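You operate a simulated robot arm through the tools that you are given. There is no shell and no other tool. Be economical: measure what you need, move in short steps, check, and stop when the job is done.

You run a simulated robot arm. Do the job below in one go: nothing can be reset, and whatever is moved stays where it is left.

## Task
Fetch the orange pot and set it on top of the purple gear.

Only the result counts: the job must be done as asked and must still hold three seconds after the hand-in. Knocking over, shifting, dropping, spilling or breaking anything else fails it.

## Robot
A 6-joint arm with a two-finger parallel gripper, fixed in place. Base frame: the origin is at the foot of the arm, x ahead of it, y to its left, z up; the work surface is at about z = 0. Readings come in mm, rad, newtons and seconds.
With the tool pointing down near the work surface it reaches from about 140 to 580 mm from the base axis. Its first joint turns from -1.152 to 1.152 rad. Payload 2.1 kg.
The TCP is the grasp point between the finger pads, 30 mm short of the fingertips. In the tool frame z runs along the fingers and y along their closing line. Largest opening 94 mm; finger width 28, thickness 10; the body of the gripper, 50 by 96 mm, starts 55 mm behind the TCP.
Orientation is that of the tool frame in the base frame, as a unit quaternion [w, x, y, z]. With the fingers straight down and closing along the base's y, the tool's x points along the base's -x, its y along +y and its z along -z.

## Interface
- The arm moves only by the tool nudge_tool. Its argument "targets" is a list that holds one entry, the list of rows, each a list of 6 numbers: the shift along the tool's x, y, z in units of 100 mm (1.0 is 100 mm), then the turn, a rotation vector about the tool's x, y, z in units of 45 degrees (1.0 is 45 degrees). In form: [[[dx, dy, dz, ax, ay, az], ...]]. A call has 1 to 20 rows; each row is the pose to reach, as a shift and turn from the pose commanded when the call began, along the tool's axes at that moment. "jaw" is the opening in per cent of the stroke, from 0 (shut) to 100 (fully open), set as the call begins (left out, the last holds). A call with a number of a shift or a turn outside -1 to 1 is refused whole. Each row takes 0.2 s and may step no farther than 50 mm and 0.15 rad from the row before; otherwise, or with a gripper value out of range, the whole call is refused. A pose out of reach is approached as far as the arm can. The call stops where the force on the tool passes 40 N (or 10 N more than at its start, if that is more) or the arm is blocked; 0.2 s more then pass. Each finger travels about 72 mm/s and halts on what it meets, pressing with about 25 N; the grip force reading is that of the motor and also rises with nothing between the fingers. The clock runs only during rows and for 0.2 s after the last one: add rows that repeat a pose to give the fingers time. The reply holds the time, the measured pose of the TCP, the force on the tool along the base axes, the opening and the grip force, in the units named above and with some noise, and new pictures: "show" is both (left out), scene, wrist or none.
- Cameras (640 x 400 px; columns grow to the right, rows downward): "scene" is fixed at [45.7, -360.3, 492.2]; the picture's right is [0.87, -0.49, 0.00], its down [-0.24, -0.42, -0.88] and it looks along [0.43, 0.76, -0.48] (base axes); focal length 332 px, centre (320, 200). "wrist" rides on the gripper at [76, 14, -103] in the tool frame; the picture's right is [-0.18, 0.98, 0.00], its down [-0.75, -0.14, -0.64] and it looks along [-0.63, -0.12, 0.77] (tool axes); focal length 243 px, centre (320, 200). There is no depth. A picture from a camera that has moved, and an enlarged one, comes with that camera's place and axes in the base frame and with its lens.
- zoom(camera, box): a new picture of the part [left, top, right, bottom] of that camera's present view, enlarged. No time passes.
- hand_in(): hands the job in; it is judged then, once.

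Go step by step. Nothing tells you positions but the pictures and the camera data: compare them with the known pose of the tool, close in by small moves and look again before you grip or let go. The budget is 90 turns and 170 pictures, counting those below and the enlarged ones. Unless the task says otherwise, let go and move clear before handing in, and close with one line.

The tools are called after "Call:" by a JSON object that holds its "method" and its "body". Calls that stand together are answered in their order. nudge_tool: Moves the arm, as the interface text tells. Its arguments: {"type":"object","properties":{"targets":{"type":"array","items":{"type":"array","items":{"type":"array","items":{"type":"number"}}}},"jaw":{"type":"number"},"show":{"type":"string","enum":["both","scene","wrist","none"]}},"required":["targets"]} The other tools are called the same way: zoom (camera, box) takes an enlarged picture of a part of a camera's view; hand_in () hands the job in.

At the start:

```text
time_s: 0.0
ee_pos: [322.4, 195.3, 247.3]
tool_rot: [0.001, 0.0, 1.0, 0.0]
wrist_force: [0.1, -0.7, -0.7]
width: 94.0
grasp_force: 0.1
```

scene: 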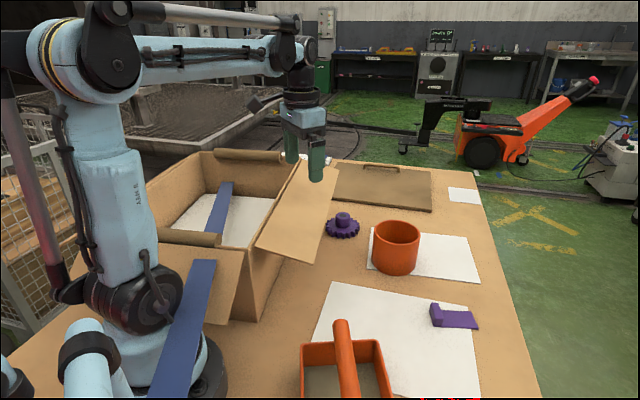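
wrist: 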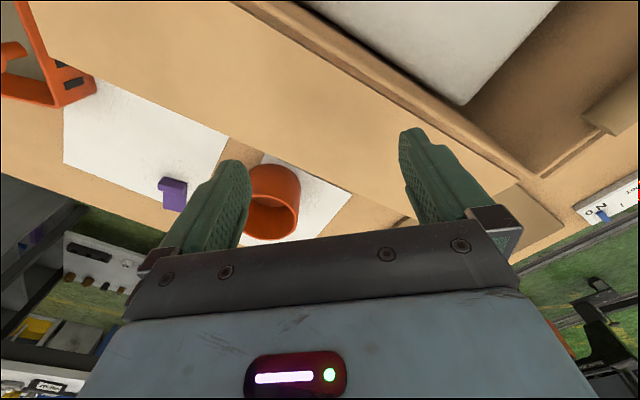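

I see the orange pot near (487, 76) and the purple gear with its hub near (452, 243). I'll zoom in on both to measure them.

Call:
{"method": "zoom", "body": {"camera": "scene", "box": [310, 190, 470, 290]}}

Call:
{"method": "zoom", "body": {"camera": "wrist", "box": [140, 120, 380, 270]}}

```text
4.00 times, centred on (390, 240) of scene
camera zoom: at [45.7, -360.3, 492.2], right [0.87, -0.49, 0.0], down [-0.24, -0.42, -0.88], along [0.43, 0.76, -0.48], focal length 1329 px, centre (40, 40)
```

zoom: 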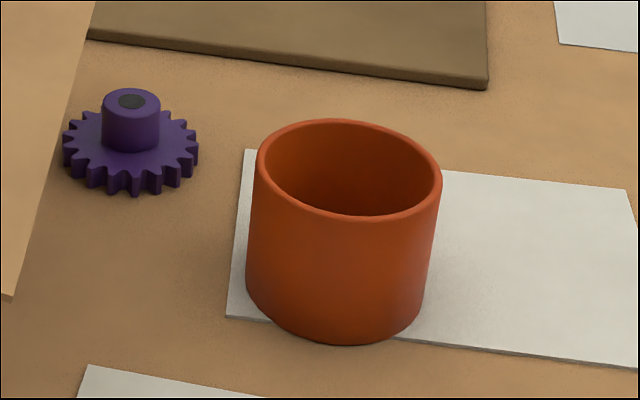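

```text
2.67 times, centred on (260, 195) of wrist
camera zoom: at [247.5, 209.3, 348.9], right [0.19, 0.98, 0.0], down [0.75, -0.14, 0.64], along [0.63, -0.12, -0.77], focal length 647 px, centre (480, 213)
```

zoom: 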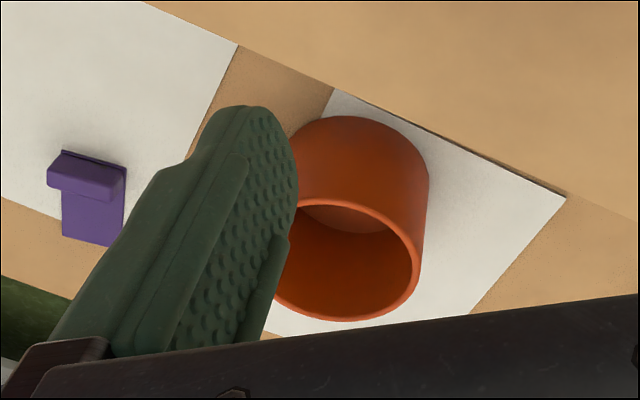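

The pot is about 100 mm wide and 76 mm tall, wider than the gripper opens, so I'll pinch its wall with one finger inside. The gear sits close to a box flap at about z = 160, so I'll first move right and look at that area with the wrist camera.

Call:
{"method": "nudge_tool", "body": {"targets": [[[0, -0.4, -0.2, 0, 0, 0], [0, -0.8, -0.4, 0, 0, 0], [0, -1.0, -0.5, 0, 0, -0.15], [0, -1.0, -0.5, 0, 0, -0.3], [0, -1.0, -0.5, 0, 0, -0.45], [0, -1.0, -0.5, 0, 0, -0.6]]], "jaw": 100}}

```text
time_s: 1.4
ee_pos: [322.0, 94.5, 298.6]
tool_rot: [0.001, -0.234, 0.972, 0.0]
wrist_force: [-0.1, 0.2, 0.5]
width: 93.9
grasp_force: 0.1
camera wrist: at [249.7, 73.1, 399.6], right [-0.28, 0.96, 0.0], down [0.73, 0.22, 0.64], along [0.62, 0.18, -0.77], focal length 243 px, centre (320, 200)
```

scene: 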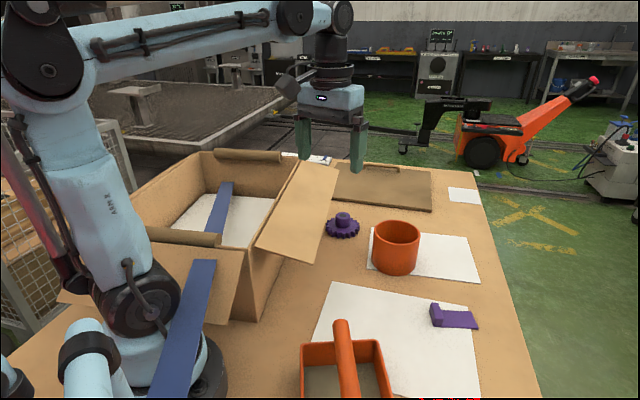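
wrist: 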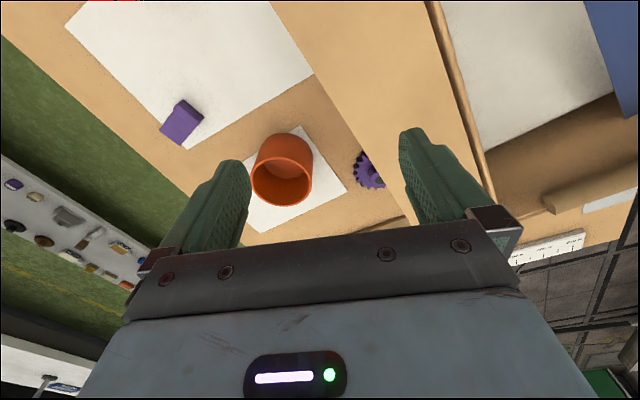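

The flap's edge now shows in both views. I'll zoom in to pin down its corners.

Call:
{"method": "zoom", "body": {"camera": "wrist", "box": [240, 100, 480, 250]}}

Call:
{"method": "zoom", "body": {"camera": "scene", "box": [200, 140, 376, 270]}}

```text
2.67 times, centred on (360, 175) of wrist
camera zoom: at [249.7, 73.1, 399.6], right [-0.28, 0.96, 0.0], down [0.73, 0.22, 0.64], along [0.62, 0.18, -0.77], focal length 647 px, centre (213, 267)
```

zoom: 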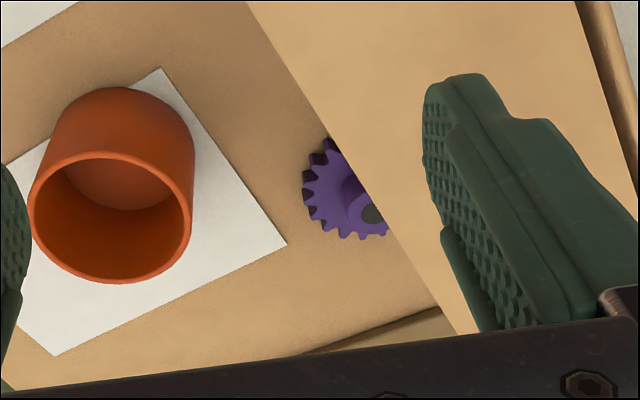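

```text
3.08 times, centred on (288, 205) of scene
camera zoom: at [45.7, -360.3, 492.2], right [0.87, -0.49, 0.0], down [-0.24, -0.42, -0.88], along [0.43, 0.76, -0.48], focal length 1023 px, centre (418, 185)
```

zoom: 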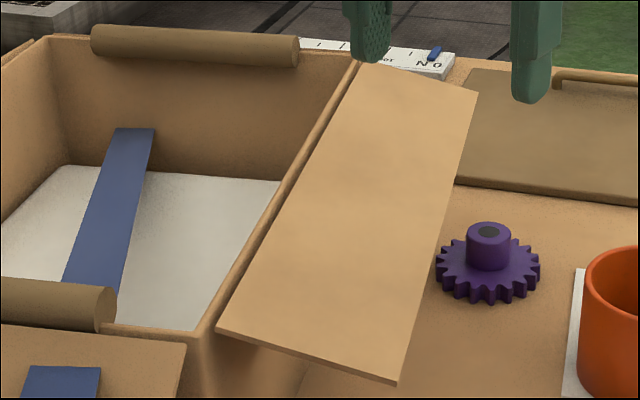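

I place the gear at (462, 248) with its hub top at z ≈ 42, and the pot at (489, 78). The flap edge runs about 20 mm to the box side of the gear, at z ≈ 153. I'll grip the pot wall on the side away from the box, with the closing line perpendicular to the flap edge, starting with half the approach.

Call:
{"method": "nudge_tool", "body": {"targets": [[[-0.2, -0.168, 0.12, 0, 0, -0.133], [-0.4, -0.336, 0.25, 0, 0, -0.267], [-0.6, -0.505, 0.38, 0, 0, -0.4], [-0.8, -0.673, 0.5, 0, 0, -0.533]]]}}

```text
time_s: 2.4
ee_pos: [426.6, 69.4, 245.9]
tool_rot: [0.0, -0.431, 0.902, 0.0]
wrist_force: [1.2, -0.1, -0.2]
width: 94.2
grasp_force: 0.0
camera wrist: at [368.1, 20.2, 348.5], right [-0.65, 0.76, 0.0], down [0.58, 0.5, 0.64], along [0.49, 0.42, -0.77], focal length 243 px, centre (320, 200)
```

scene: 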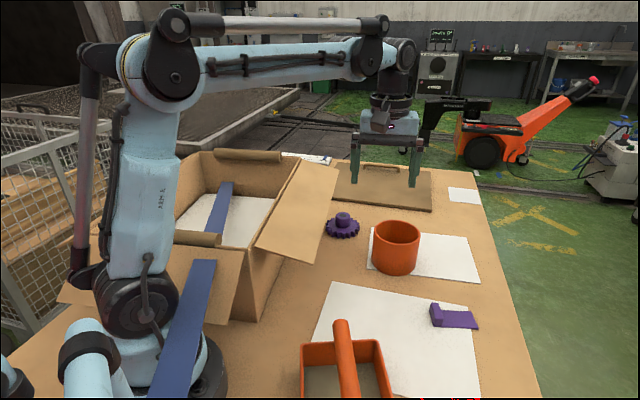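
wrist: 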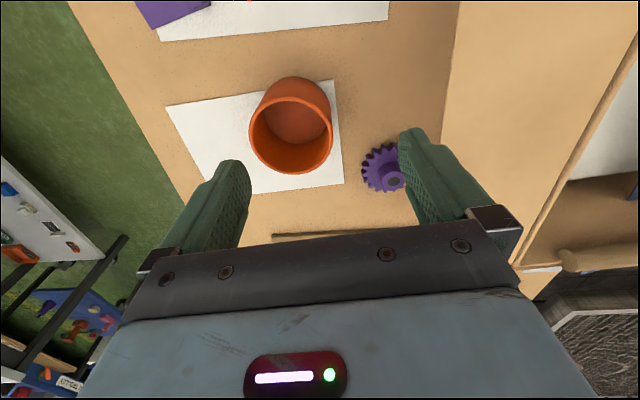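

The closing line is now square to the flap edge. Next I move to hover over the pot's outer wall at about (526, 48, 150).

Call:
{"method": "nudge_tool", "body": {"targets": [[[-0.115, -0.227, 0.24, 0, 0, 0], [-0.23, -0.454, 0.48, 0, 0, 0], [-0.344, -0.68, 0.72, 0, 0, 0], [-0.458, -0.907, 0.96, 0, 0, 0], [-0.458, -0.907, 0.96, 0, 0, 0]]], "jaw": 60}}

```text
time_s: 3.6
ee_pos: [523.9, 48.4, 152.1]
tool_rot: [0.0, -0.43, 0.903, -0.001]
wrist_force: [0.3, 0.9, 0.0]
width: 56.5
grasp_force: 0.1
camera wrist: at [467.1, -1.2, 254.1], right [-0.65, 0.76, 0.0], down [0.58, 0.5, 0.64], along [0.49, 0.41, -0.77], focal length 243 px, centre (320, 200)
```

scene: 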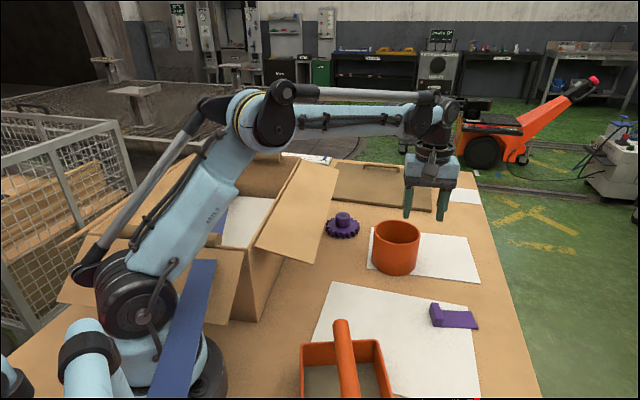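
wrist: 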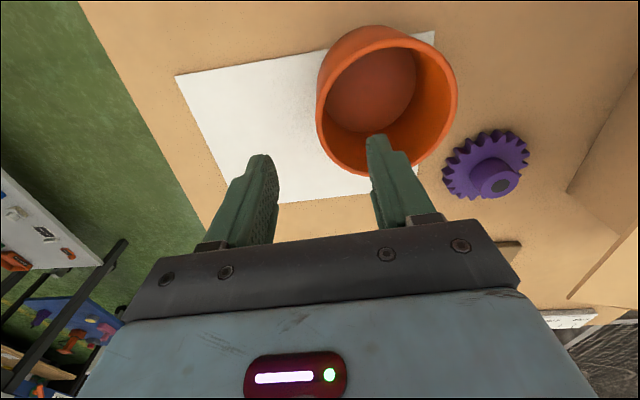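

The rim is in clear view now, so I'll zoom to refine the pot's centre before going down.

Call:
{"method": "zoom", "body": {"camera": "wrist", "box": [240, 10, 560, 210]}}

Call:
{"method": "zoom", "body": {"camera": "scene", "box": [340, 140, 500, 290]}}

```text
2.00 times, centred on (400, 110) of wrist
camera zoom: at [467.1, -1.2, 254.1], right [-0.65, 0.76, 0.0], down [0.58, 0.5, 0.64], along [0.49, 0.41, -0.77], focal length 485 px, centre (160, 380)
```

zoom: 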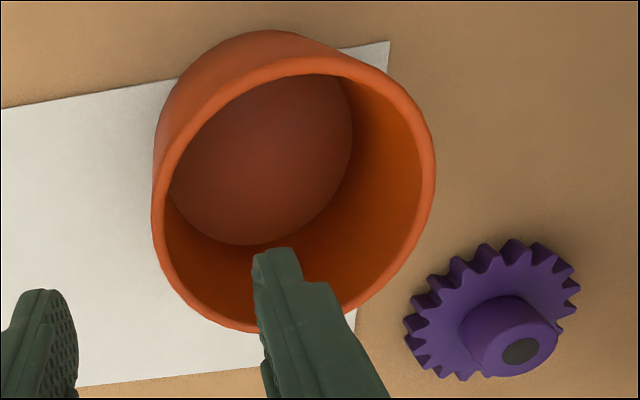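

```text
2.67 times, centred on (420, 215) of scene
camera zoom: at [45.7, -360.3, 492.2], right [0.87, -0.49, 0.0], down [-0.24, -0.42, -0.88], along [0.43, 0.76, -0.48], focal length 886 px, centre (53, 160)
```

zoom: 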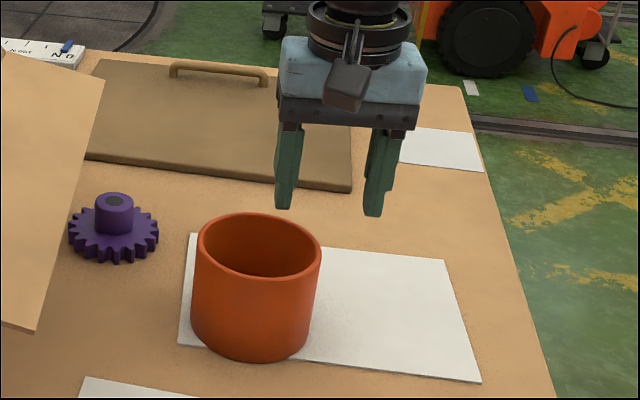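

The centre estimates agree at about (489, 76.5), so the wall should pass midway between the fingers. I'll go part of the way down and check.

Call:
{"method": "nudge_tool", "body": {"targets": [[[0, -0.02, 0.2, 0, 0, 0], [0, -0.02, 0.4, 0, 0, 0], [0, -0.02, 0.6, 0, 0, 0]]]}}

Call:
{"method": "zoom", "body": {"camera": "scene", "box": [340, 170, 500, 290]}}

```text
time_s: 4.4
ee_pos: [526.0, 47.5, 91.1]
tool_rot: [0.0, -0.431, 0.903, -0.001]
wrist_force: [0.2, 0.1, 0.7]
width: 56.4
grasp_force: 0.1
camera wrist: at [467.7, -1.8, 193.5], right [-0.65, 0.76, 0.0], down [0.58, 0.5, 0.64], along [0.49, 0.41, -0.77], focal length 243 px, centre (320, 200)
```

scene: 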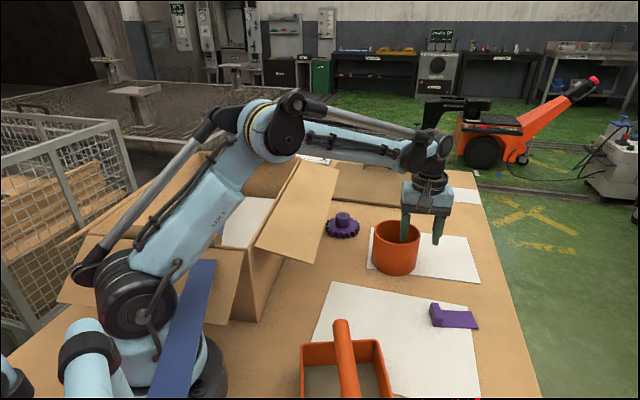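
wrist: 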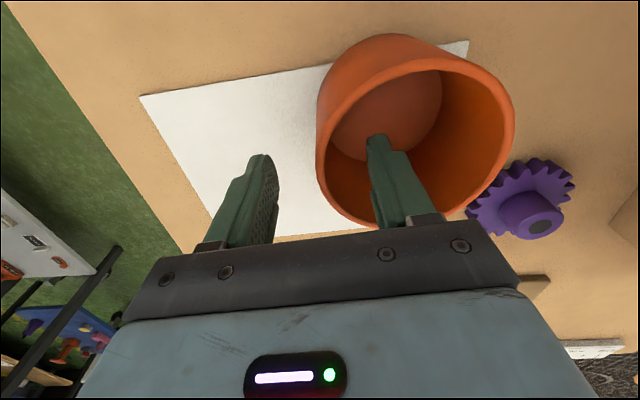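

```text
3.33 times, centred on (420, 230) of scene
camera zoom: at [45.7, -360.3, 492.2], right [0.87, -0.49, 0.0], down [-0.24, -0.42, -0.88], along [0.43, 0.76, -0.48], focal length 1108 px, centre (-13, 100)
```

zoom: 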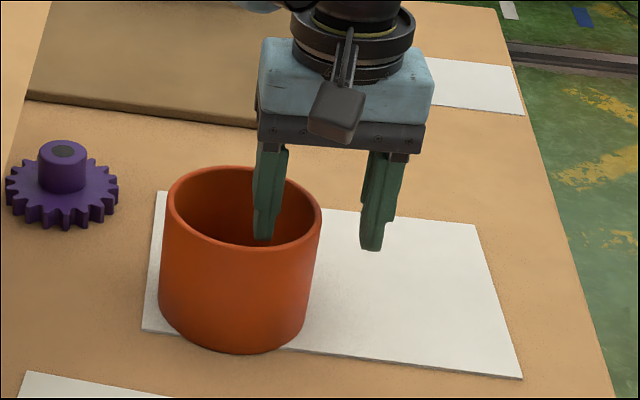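

The wall sits midway between the fingers. I'll go down to z ≈ 61 and then close.

Call:
{"method": "nudge_tool", "body": {"targets": [[[0, 0, 0.15, 0, 0, 0], [0, 0, 0.3, 0, 0, 0]]], "show": "none"}}

Call:
{"method": "nudge_tool", "body": {"targets": [[[0, 0, 0, 0, 0, 0], [0, 0, 0, 0, 0, 0], [0, 0, 0, 0, 0, 0], [0, 0, 0, 0, 0, 0], [0, 0, 0, 0, 0, 0], [0, 0, 0, 0, 0, 0]]], "jaw": 0}}

Call:
{"method": "zoom", "body": {"camera": "scene", "box": [340, 170, 500, 290]}}

```text
time_s: 5.0
ee_pos: [526.9, 48.6, 62.6]
tool_rot: [0.001, -0.429, 0.903, 0.0]
wrist_force: [0.0, 0.6, 0.2]
width: 56.2
grasp_force: 0.0
```

```text
time_s: 6.4
ee_pos: [526.8, 48.7, 62.0]
tool_rot: [0.0, -0.429, 0.903, -0.001]
wrist_force: [0.3, 0.6, 0.3]
width: 10.4
grasp_force: 25.5
camera wrist: at [468.5, -1.6, 164.5], right [-0.65, 0.76, 0.0], down [0.58, 0.5, 0.64], along [0.49, 0.41, -0.77], focal length 243 px, centre (320, 200)
```

scene: 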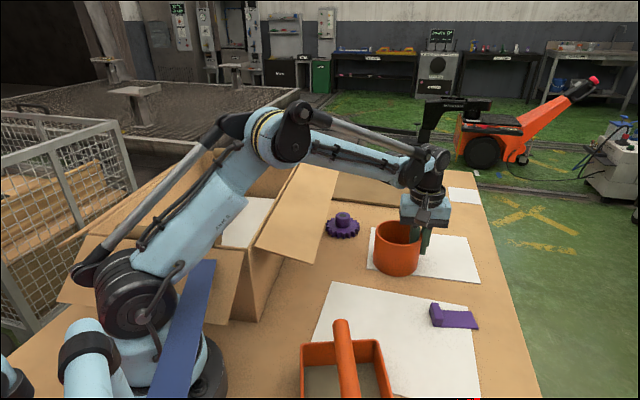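
wrist: 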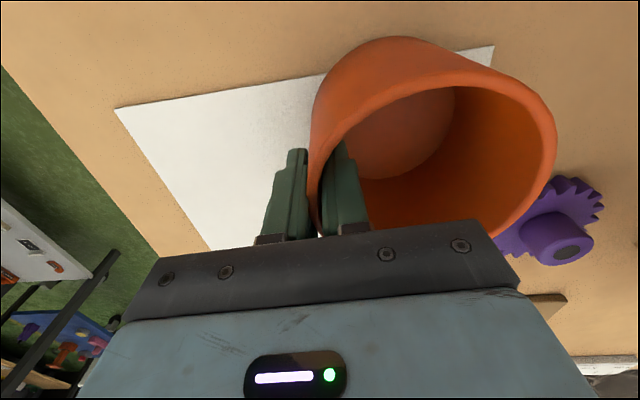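

```text
3.33 times, centred on (420, 230) of scene
camera zoom: at [45.7, -360.3, 492.2], right [0.87, -0.49, 0.0], down [-0.24, -0.42, -0.88], along [0.43, 0.76, -0.48], focal length 1108 px, centre (-13, 100)
```

zoom: 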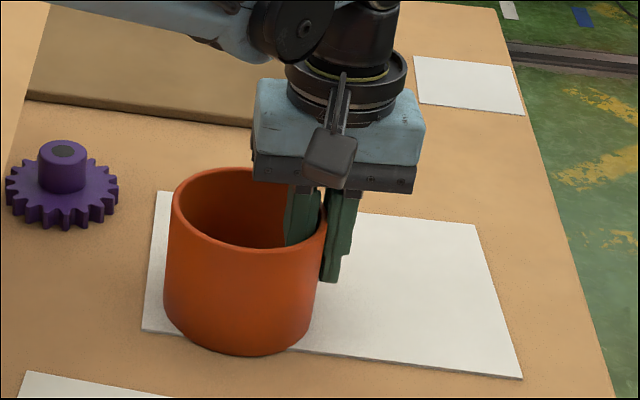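

The grip is holding at 10.4 mm and 25 N. I'll lift straight up by 25 mm and check for sag.

Call:
{"method": "nudge_tool", "body": {"targets": [[[0, 0, -0.05, 0, 0, 0], [0, 0, -0.15, 0, 0, 0], [0, 0, -0.25, 0, 0, 0]]], "show": "wrist"}}

Call:
{"method": "zoom", "body": {"camera": "scene", "box": [340, 170, 500, 290]}}

```text
time_s: 7.2
ee_pos: [527.3, 46.8, 85.6]
tool_rot: [0.001, -0.43, 0.903, -0.001]
wrist_force: [0.0, -0.5, -0.9]
width: 10.3
grasp_force: 24.5
camera wrist: at [468.1, -2.3, 188.1], right [-0.65, 0.76, 0.0], down [0.58, 0.5, 0.64], along [0.49, 0.41, -0.77], focal length 243 px, centre (320, 200)
```

wrist: 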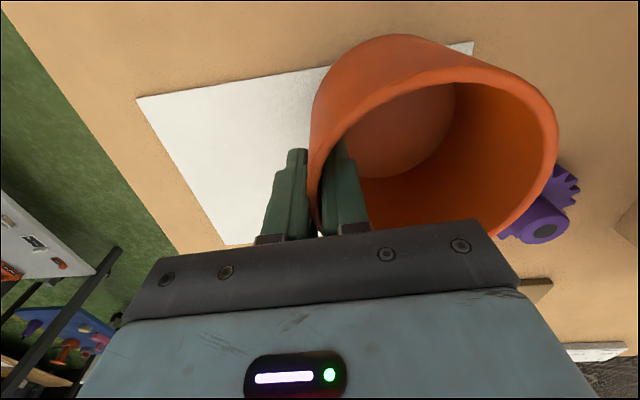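

```text
3.33 times, centred on (420, 230) of scene
camera zoom: at [45.7, -360.3, 492.2], right [0.87, -0.49, 0.0], down [-0.24, -0.42, -0.88], along [0.43, 0.76, -0.48], focal length 1108 px, centre (-13, 100)
```

zoom: 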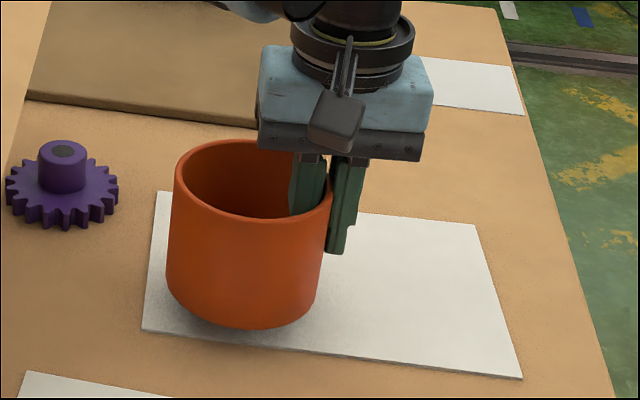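

The pot lifted level with no slip. I'll raise it until its bottom is around z = 52 and move toward the gear, staying outside the flap.

Call:
{"method": "nudge_tool", "body": {"targets": [[[0, 0, -0.15, 0, 0, 0], [0, 0, -0.28, 0, 0, 0], [-0.19, 0.15, -0.28, 0, 0, 0], [-0.38, 0.3, -0.28, 0, 0, 0], [-0.57, 0.45, -0.28, 0, 0, 0], [-0.75, 0.6, -0.28, 0, 0, 0]]]}}

Call:
{"method": "zoom", "body": {"camera": "scene", "box": [300, 150, 460, 270]}}

```text
time_s: 8.6
ee_pos: [524.3, 145.2, 113.2]
tool_rot: [0.0, -0.429, 0.903, 0.0]
wrist_force: [1.1, 0.0, -1.3]
width: 10.4
grasp_force: 25.2
camera wrist: at [467.2, 95.4, 214.9], right [-0.65, 0.76, 0.0], down [0.58, 0.5, 0.64], along [0.49, 0.41, -0.77], focal length 243 px, centre (320, 200)
```

scene: 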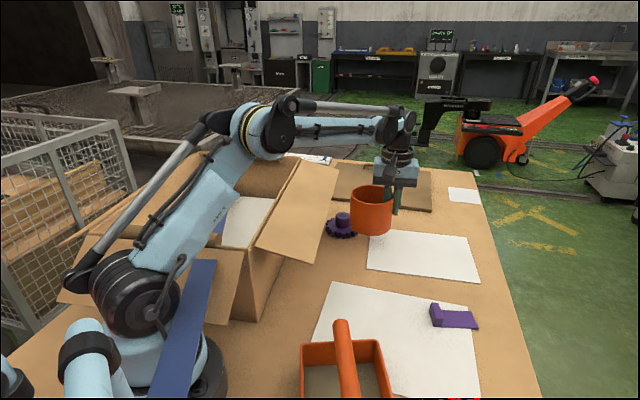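
wrist: 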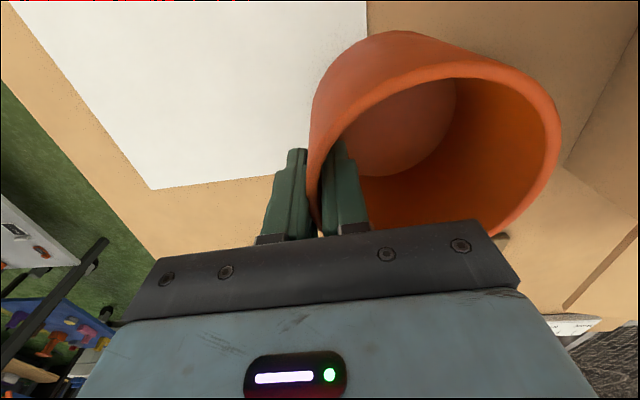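

```text
3.33 times, centred on (380, 210) of scene
camera zoom: at [45.7, -360.3, 492.2], right [0.87, -0.49, 0.0], down [-0.24, -0.42, -0.88], along [0.43, 0.76, -0.48], focal length 1108 px, centre (120, 167)
```

zoom: 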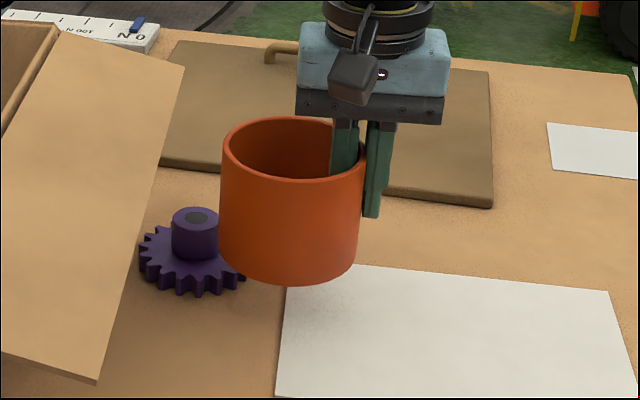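

Using the pot's known position to cancel the scene camera's bias puts the gear centre at about (461, 247.5), hub top z ≈ 42. I'll line up along the flap edge first, staying outside it.

Call:
{"method": "nudge_tool", "body": {"targets": [[[-0.15, 0.1, 0, 0, 0, 0], [-0.3, 0.2, 0, 0, 0, 0], [-0.396, 0.3, 0, 0, 0, 0]]]}}

Call:
{"method": "zoom", "body": {"camera": "scene", "box": [300, 150, 460, 270]}}

```text
time_s: 9.4
ee_pos: [526.9, 194.6, 113.4]
tool_rot: [0.0, -0.43, 0.903, -0.001]
wrist_force: [0.0, 0.6, 0.2]
width: 10.5
grasp_force: 24.3
camera wrist: at [469.1, 144.4, 215.1], right [-0.65, 0.76, 0.0], down [0.58, 0.5, 0.64], along [0.49, 0.41, -0.77], focal length 243 px, centre (320, 200)
```

scene: 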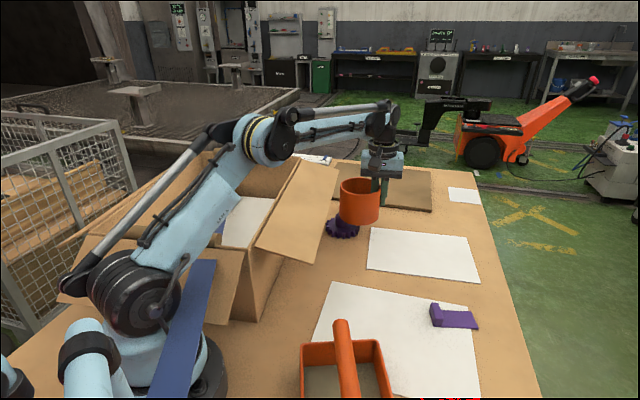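
wrist: 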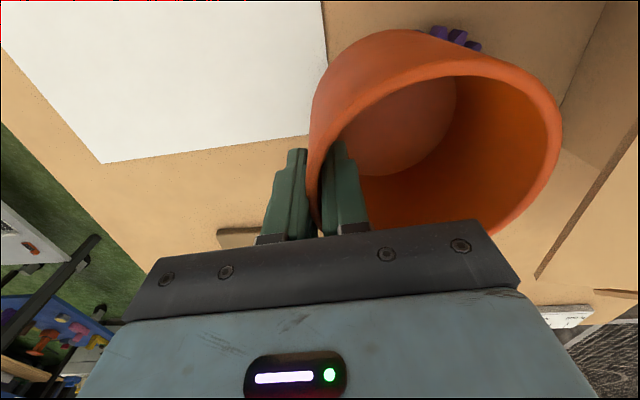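

```text
3.33 times, centred on (380, 210) of scene
camera zoom: at [45.7, -360.3, 492.2], right [0.87, -0.49, 0.0], down [-0.24, -0.42, -0.88], along [0.43, 0.76, -0.48], focal length 1108 px, centre (120, 167)
```

zoom: 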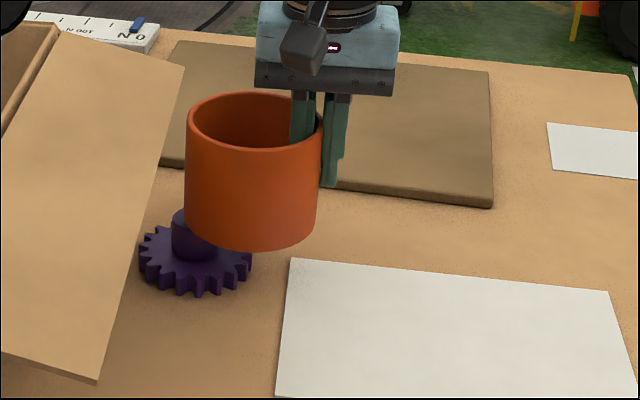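

It's aligned, with 39 mm left toward the box. I'll slide in with the pot's rim passing under the flap edge at about z = 127 against 153.

Call:
{"method": "nudge_tool", "body": {"targets": [[[0, 0.1, 0, 0, 0, 0], [0, 0.2, 0, 0, 0, 0], [0, 0.3, 0, 0, 0, 0], [0, 0.39, 0, 0, 0, 0], [0, 0.39, 0, 0, 0, 0]]]}}

Call:
{"method": "zoom", "body": {"camera": "scene", "box": [270, 130, 430, 250]}}

```text
time_s: 10.6
ee_pos: [496.2, 217.6, 114.3]
tool_rot: [0.001, -0.43, 0.903, -0.001]
wrist_force: [-0.7, -0.4, -0.9]
width: 10.2
grasp_force: 25.0
camera wrist: at [439.2, 167.5, 216.6], right [-0.65, 0.76, 0.0], down [0.58, 0.5, 0.64], along [0.49, 0.41, -0.77], focal length 243 px, centre (320, 200)
```

scene: 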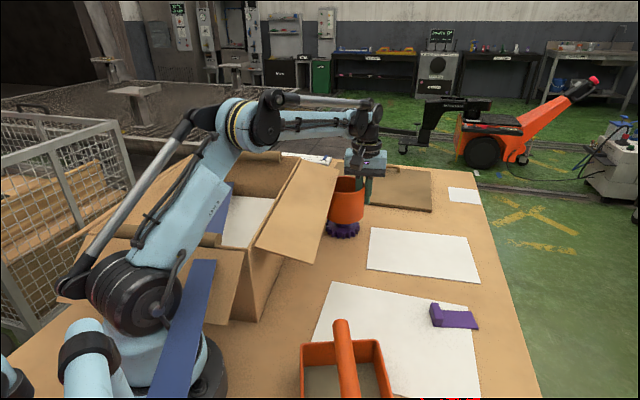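
wrist: 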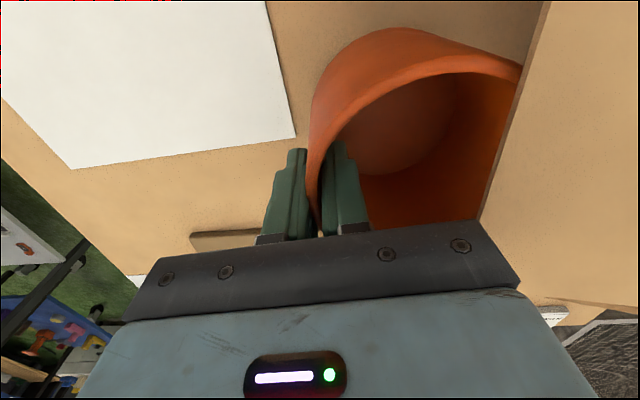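

```text
3.33 times, centred on (350, 190) of scene
camera zoom: at [45.7, -360.3, 492.2], right [0.87, -0.49, 0.0], down [-0.24, -0.42, -0.88], along [0.43, 0.76, -0.48], focal length 1108 px, centre (220, 233)
```

zoom: 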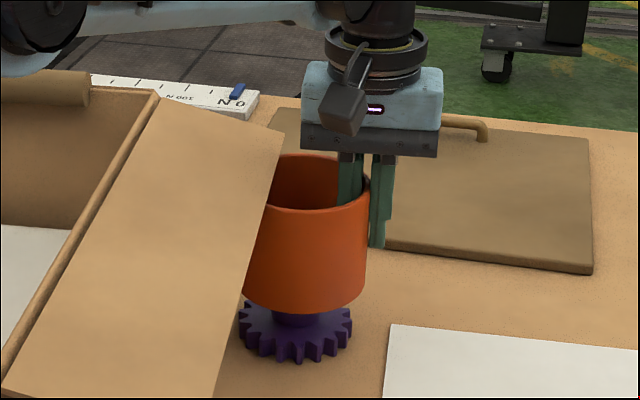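

The flap hasn't moved, and the pot's axis lines up with the gear's to within a few mm. I'll lower gently with a 2 mm correction, watching the force.

Call:
{"method": "nudge_tool", "body": {"targets": [[[-0.02, 0.01, 0.02, 0, 0, 0], [-0.02, 0.01, 0.04, 0, 0, 0], [-0.02, 0.01, 0.06, 0, 0, 0]]], "show": "none"}}

Call:
{"method": "zoom", "body": {"camera": "scene", "box": [310, 170, 390, 250]}}

```text
time_s: 11.4
ee_pos: [498.4, 220.2, 108.1]
tool_rot: [0.0, -0.43, 0.903, -0.001]
wrist_force: [0.2, 0.2, -1.1]
width: 10.3
grasp_force: 25.0
```

```text
5.00 times, centred on (350, 210) of scene
camera zoom: at [45.7, -360.3, 492.2], right [0.87, -0.49, 0.0], down [-0.24, -0.42, -0.88], along [0.43, 0.76, -0.48], focal length 1662 px, centre (170, 150)
```

zoom: 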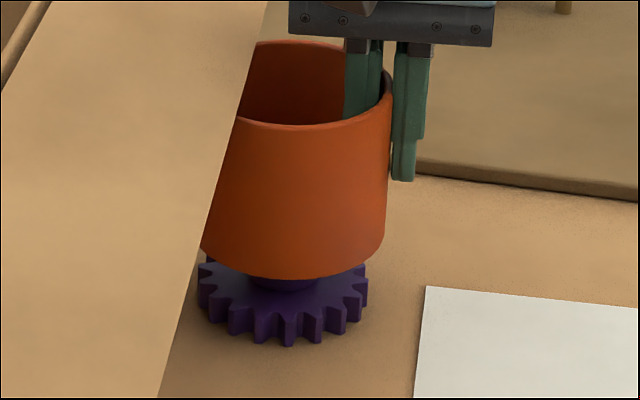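

The alignment still looks good and there's no contact yet. I'll keep lowering in small steps.

Call:
{"method": "nudge_tool", "body": {"targets": [[[0, 0, 0.015, 0, 0, 0], [0, 0, 0.03, 0, 0, 0]]], "show": "none"}}

Call:
{"method": "nudge_tool", "body": {"targets": [[[0, 0, 0.01, 0, 0, 0]]], "show": "none"}}

```text
time_s: 12.0
ee_pos: [498.4, 218.7, 106.3]
tool_rot: [0.0, -0.429, 0.903, -0.001]
wrist_force: [3.6, -2.0, 15.3]
width: 10.4
grasp_force: 25.1
```

```text
time_s: 12.4
ee_pos: [499.8, 218.4, 104.7]
tool_rot: [0.001, -0.43, 0.903, -0.002]
wrist_force: [3.0, -5.2, 21.9]
width: 10.4
grasp_force: 24.3
```

The pot touched the hub at TCP z ≈ 106, and it's now pressing with 22 N. I'll back off slightly so the load is light before release.

Call:
{"method": "nudge_tool", "body": {"targets": [[[0, 0, -0.015, 0, 0, 0], [0, 0, -0.015, 0, 0, 0]]], "show": "none"}}

Call:
{"method": "zoom", "body": {"camera": "scene", "box": [310, 170, 390, 250]}}

```text
time_s: 13.0
ee_pos: [497.1, 221.7, 105.4]
tool_rot: [0.001, -0.431, 0.902, -0.001]
wrist_force: [1.4, -1.8, 7.1]
width: 10.4
grasp_force: 24.7
```

```text
5.00 times, centred on (350, 210) of scene
camera zoom: at [45.7, -360.3, 492.2], right [0.87, -0.49, 0.0], down [-0.24, -0.42, -0.88], along [0.43, 0.76, -0.48], focal length 1662 px, centre (170, 150)
```

zoom: 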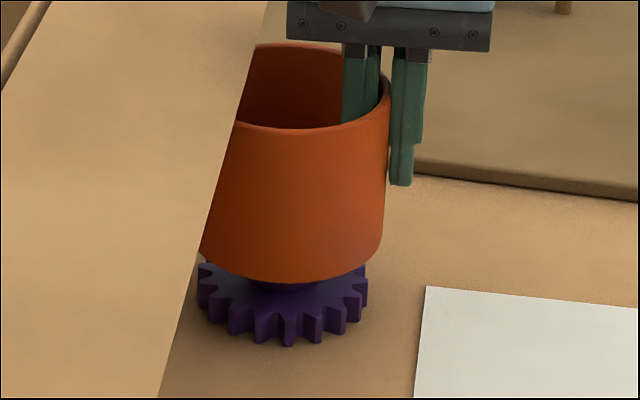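

The pot is seated with about 7 N on it. I'll ease up another 0.5 mm and then open the jaws a little.

Call:
{"method": "nudge_tool", "body": {"targets": [[[0, 0, -0.005, 0, 0, 0]]], "show": "none"}}

Call:
{"method": "nudge_tool", "body": {"targets": [[[0, 0, 0, 0, 0, 0], [0, 0, 0, 0, 0, 0]]], "jaw": 28}}

Call:
{"method": "zoom", "body": {"camera": "scene", "box": [310, 170, 390, 250]}}

```text
time_s: 13.4
ee_pos: [497.2, 221.6, 105.3]
tool_rot: [0.001, -0.43, 0.903, -0.001]
wrist_force: [0.0, -0.3, -0.7]
width: 10.2
grasp_force: 24.8
```

```text
time_s: 14.0
ee_pos: [497.6, 220.4, 106.7]
tool_rot: [0.001, -0.429, 0.903, -0.001]
wrist_force: [0.6, -0.1, -0.1]
width: 26.0
grasp_force: 0.1
camera wrist: at [440.1, 170.7, 207.8], right [-0.65, 0.76, 0.0], down [0.58, 0.5, 0.64], along [0.49, 0.41, -0.77], focal length 243 px, centre (320, 200)
```

scene: 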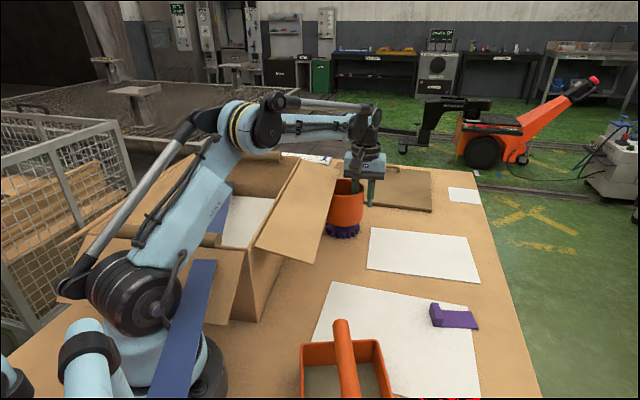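
wrist: 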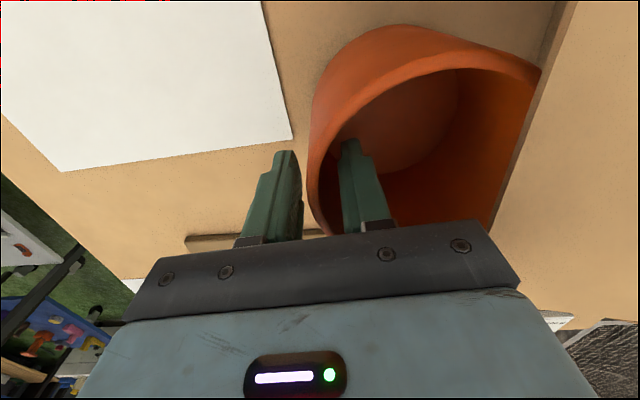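

```text
5.00 times, centred on (350, 210) of scene
camera zoom: at [45.7, -360.3, 492.2], right [0.87, -0.49, 0.0], down [-0.24, -0.42, -0.88], along [0.43, 0.76, -0.48], focal length 1662 px, centre (170, 150)
```

zoom: 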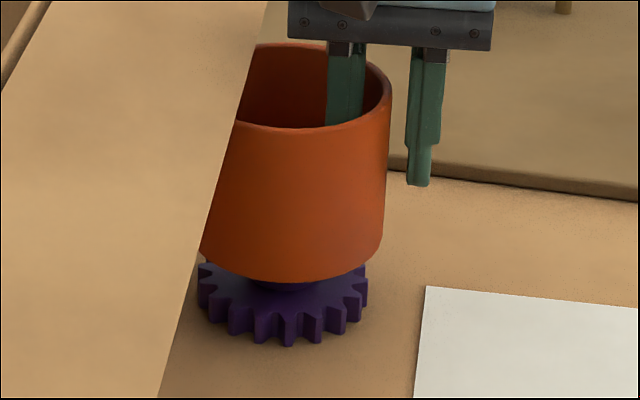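

The pot stands level on the hub and the fingers clear both sides of the wall. I'll raise the gripper straight up.

Call:
{"method": "nudge_tool", "body": {"targets": [[[0, 0, -0.1, 0, 0, 0], [0, 0, -0.2, 0, 0, 0], [0, 0, -0.3, 0, 0, 0], [0, 0, -0.4, 0, 0, 0], [0, 0, -0.55, 0, 0, 0], [0, 0, -0.75, 0, 0, 0], [0, 0, -1, 0, 0, 0]]]}}

Call:
{"method": "zoom", "body": {"camera": "scene", "box": [290, 150, 390, 250]}}

```text
time_s: 15.6
ee_pos: [497.2, 222.1, 208.7]
tool_rot: [0.0, -0.429, 0.903, -0.001]
wrist_force: [-0.1, 0.5, -0.7]
width: 26.5
grasp_force: 0.0
camera wrist: at [439.0, 171.3, 309.6], right [-0.65, 0.76, 0.0], down [0.58, 0.5, 0.64], along [0.49, 0.41, -0.77], focal length 243 px, centre (320, 200)
```

scene: 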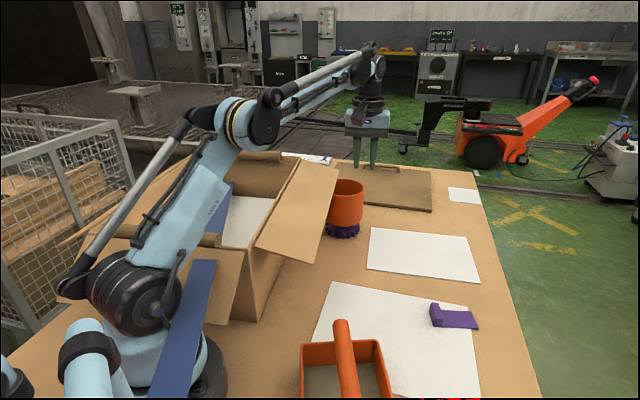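
wrist: 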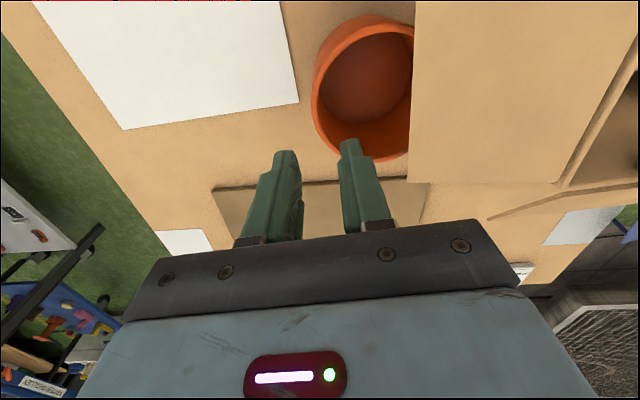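

```text
4.00 times, centred on (340, 200) of scene
camera zoom: at [45.7, -360.3, 492.2], right [0.87, -0.49, 0.0], down [-0.24, -0.42, -0.88], along [0.43, 0.76, -0.48], focal length 1329 px, centre (240, 200)
```

zoom: 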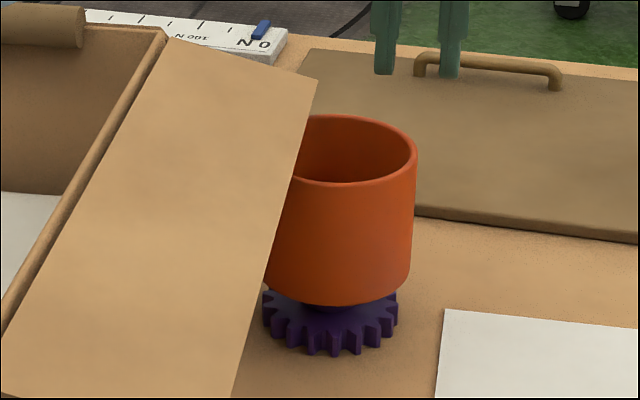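

The pot stands level and centred on the gear's hub, the gripper is clear above it, and the flap hasn't moved. I'm handing in.

Call:
{"method": "hand_in", "body": {}}

```text
The job is handed in.
```

The orange pot is on top of the purple gear, standing level on its hub; the gripper is open and clear, and I saw nothing else move.
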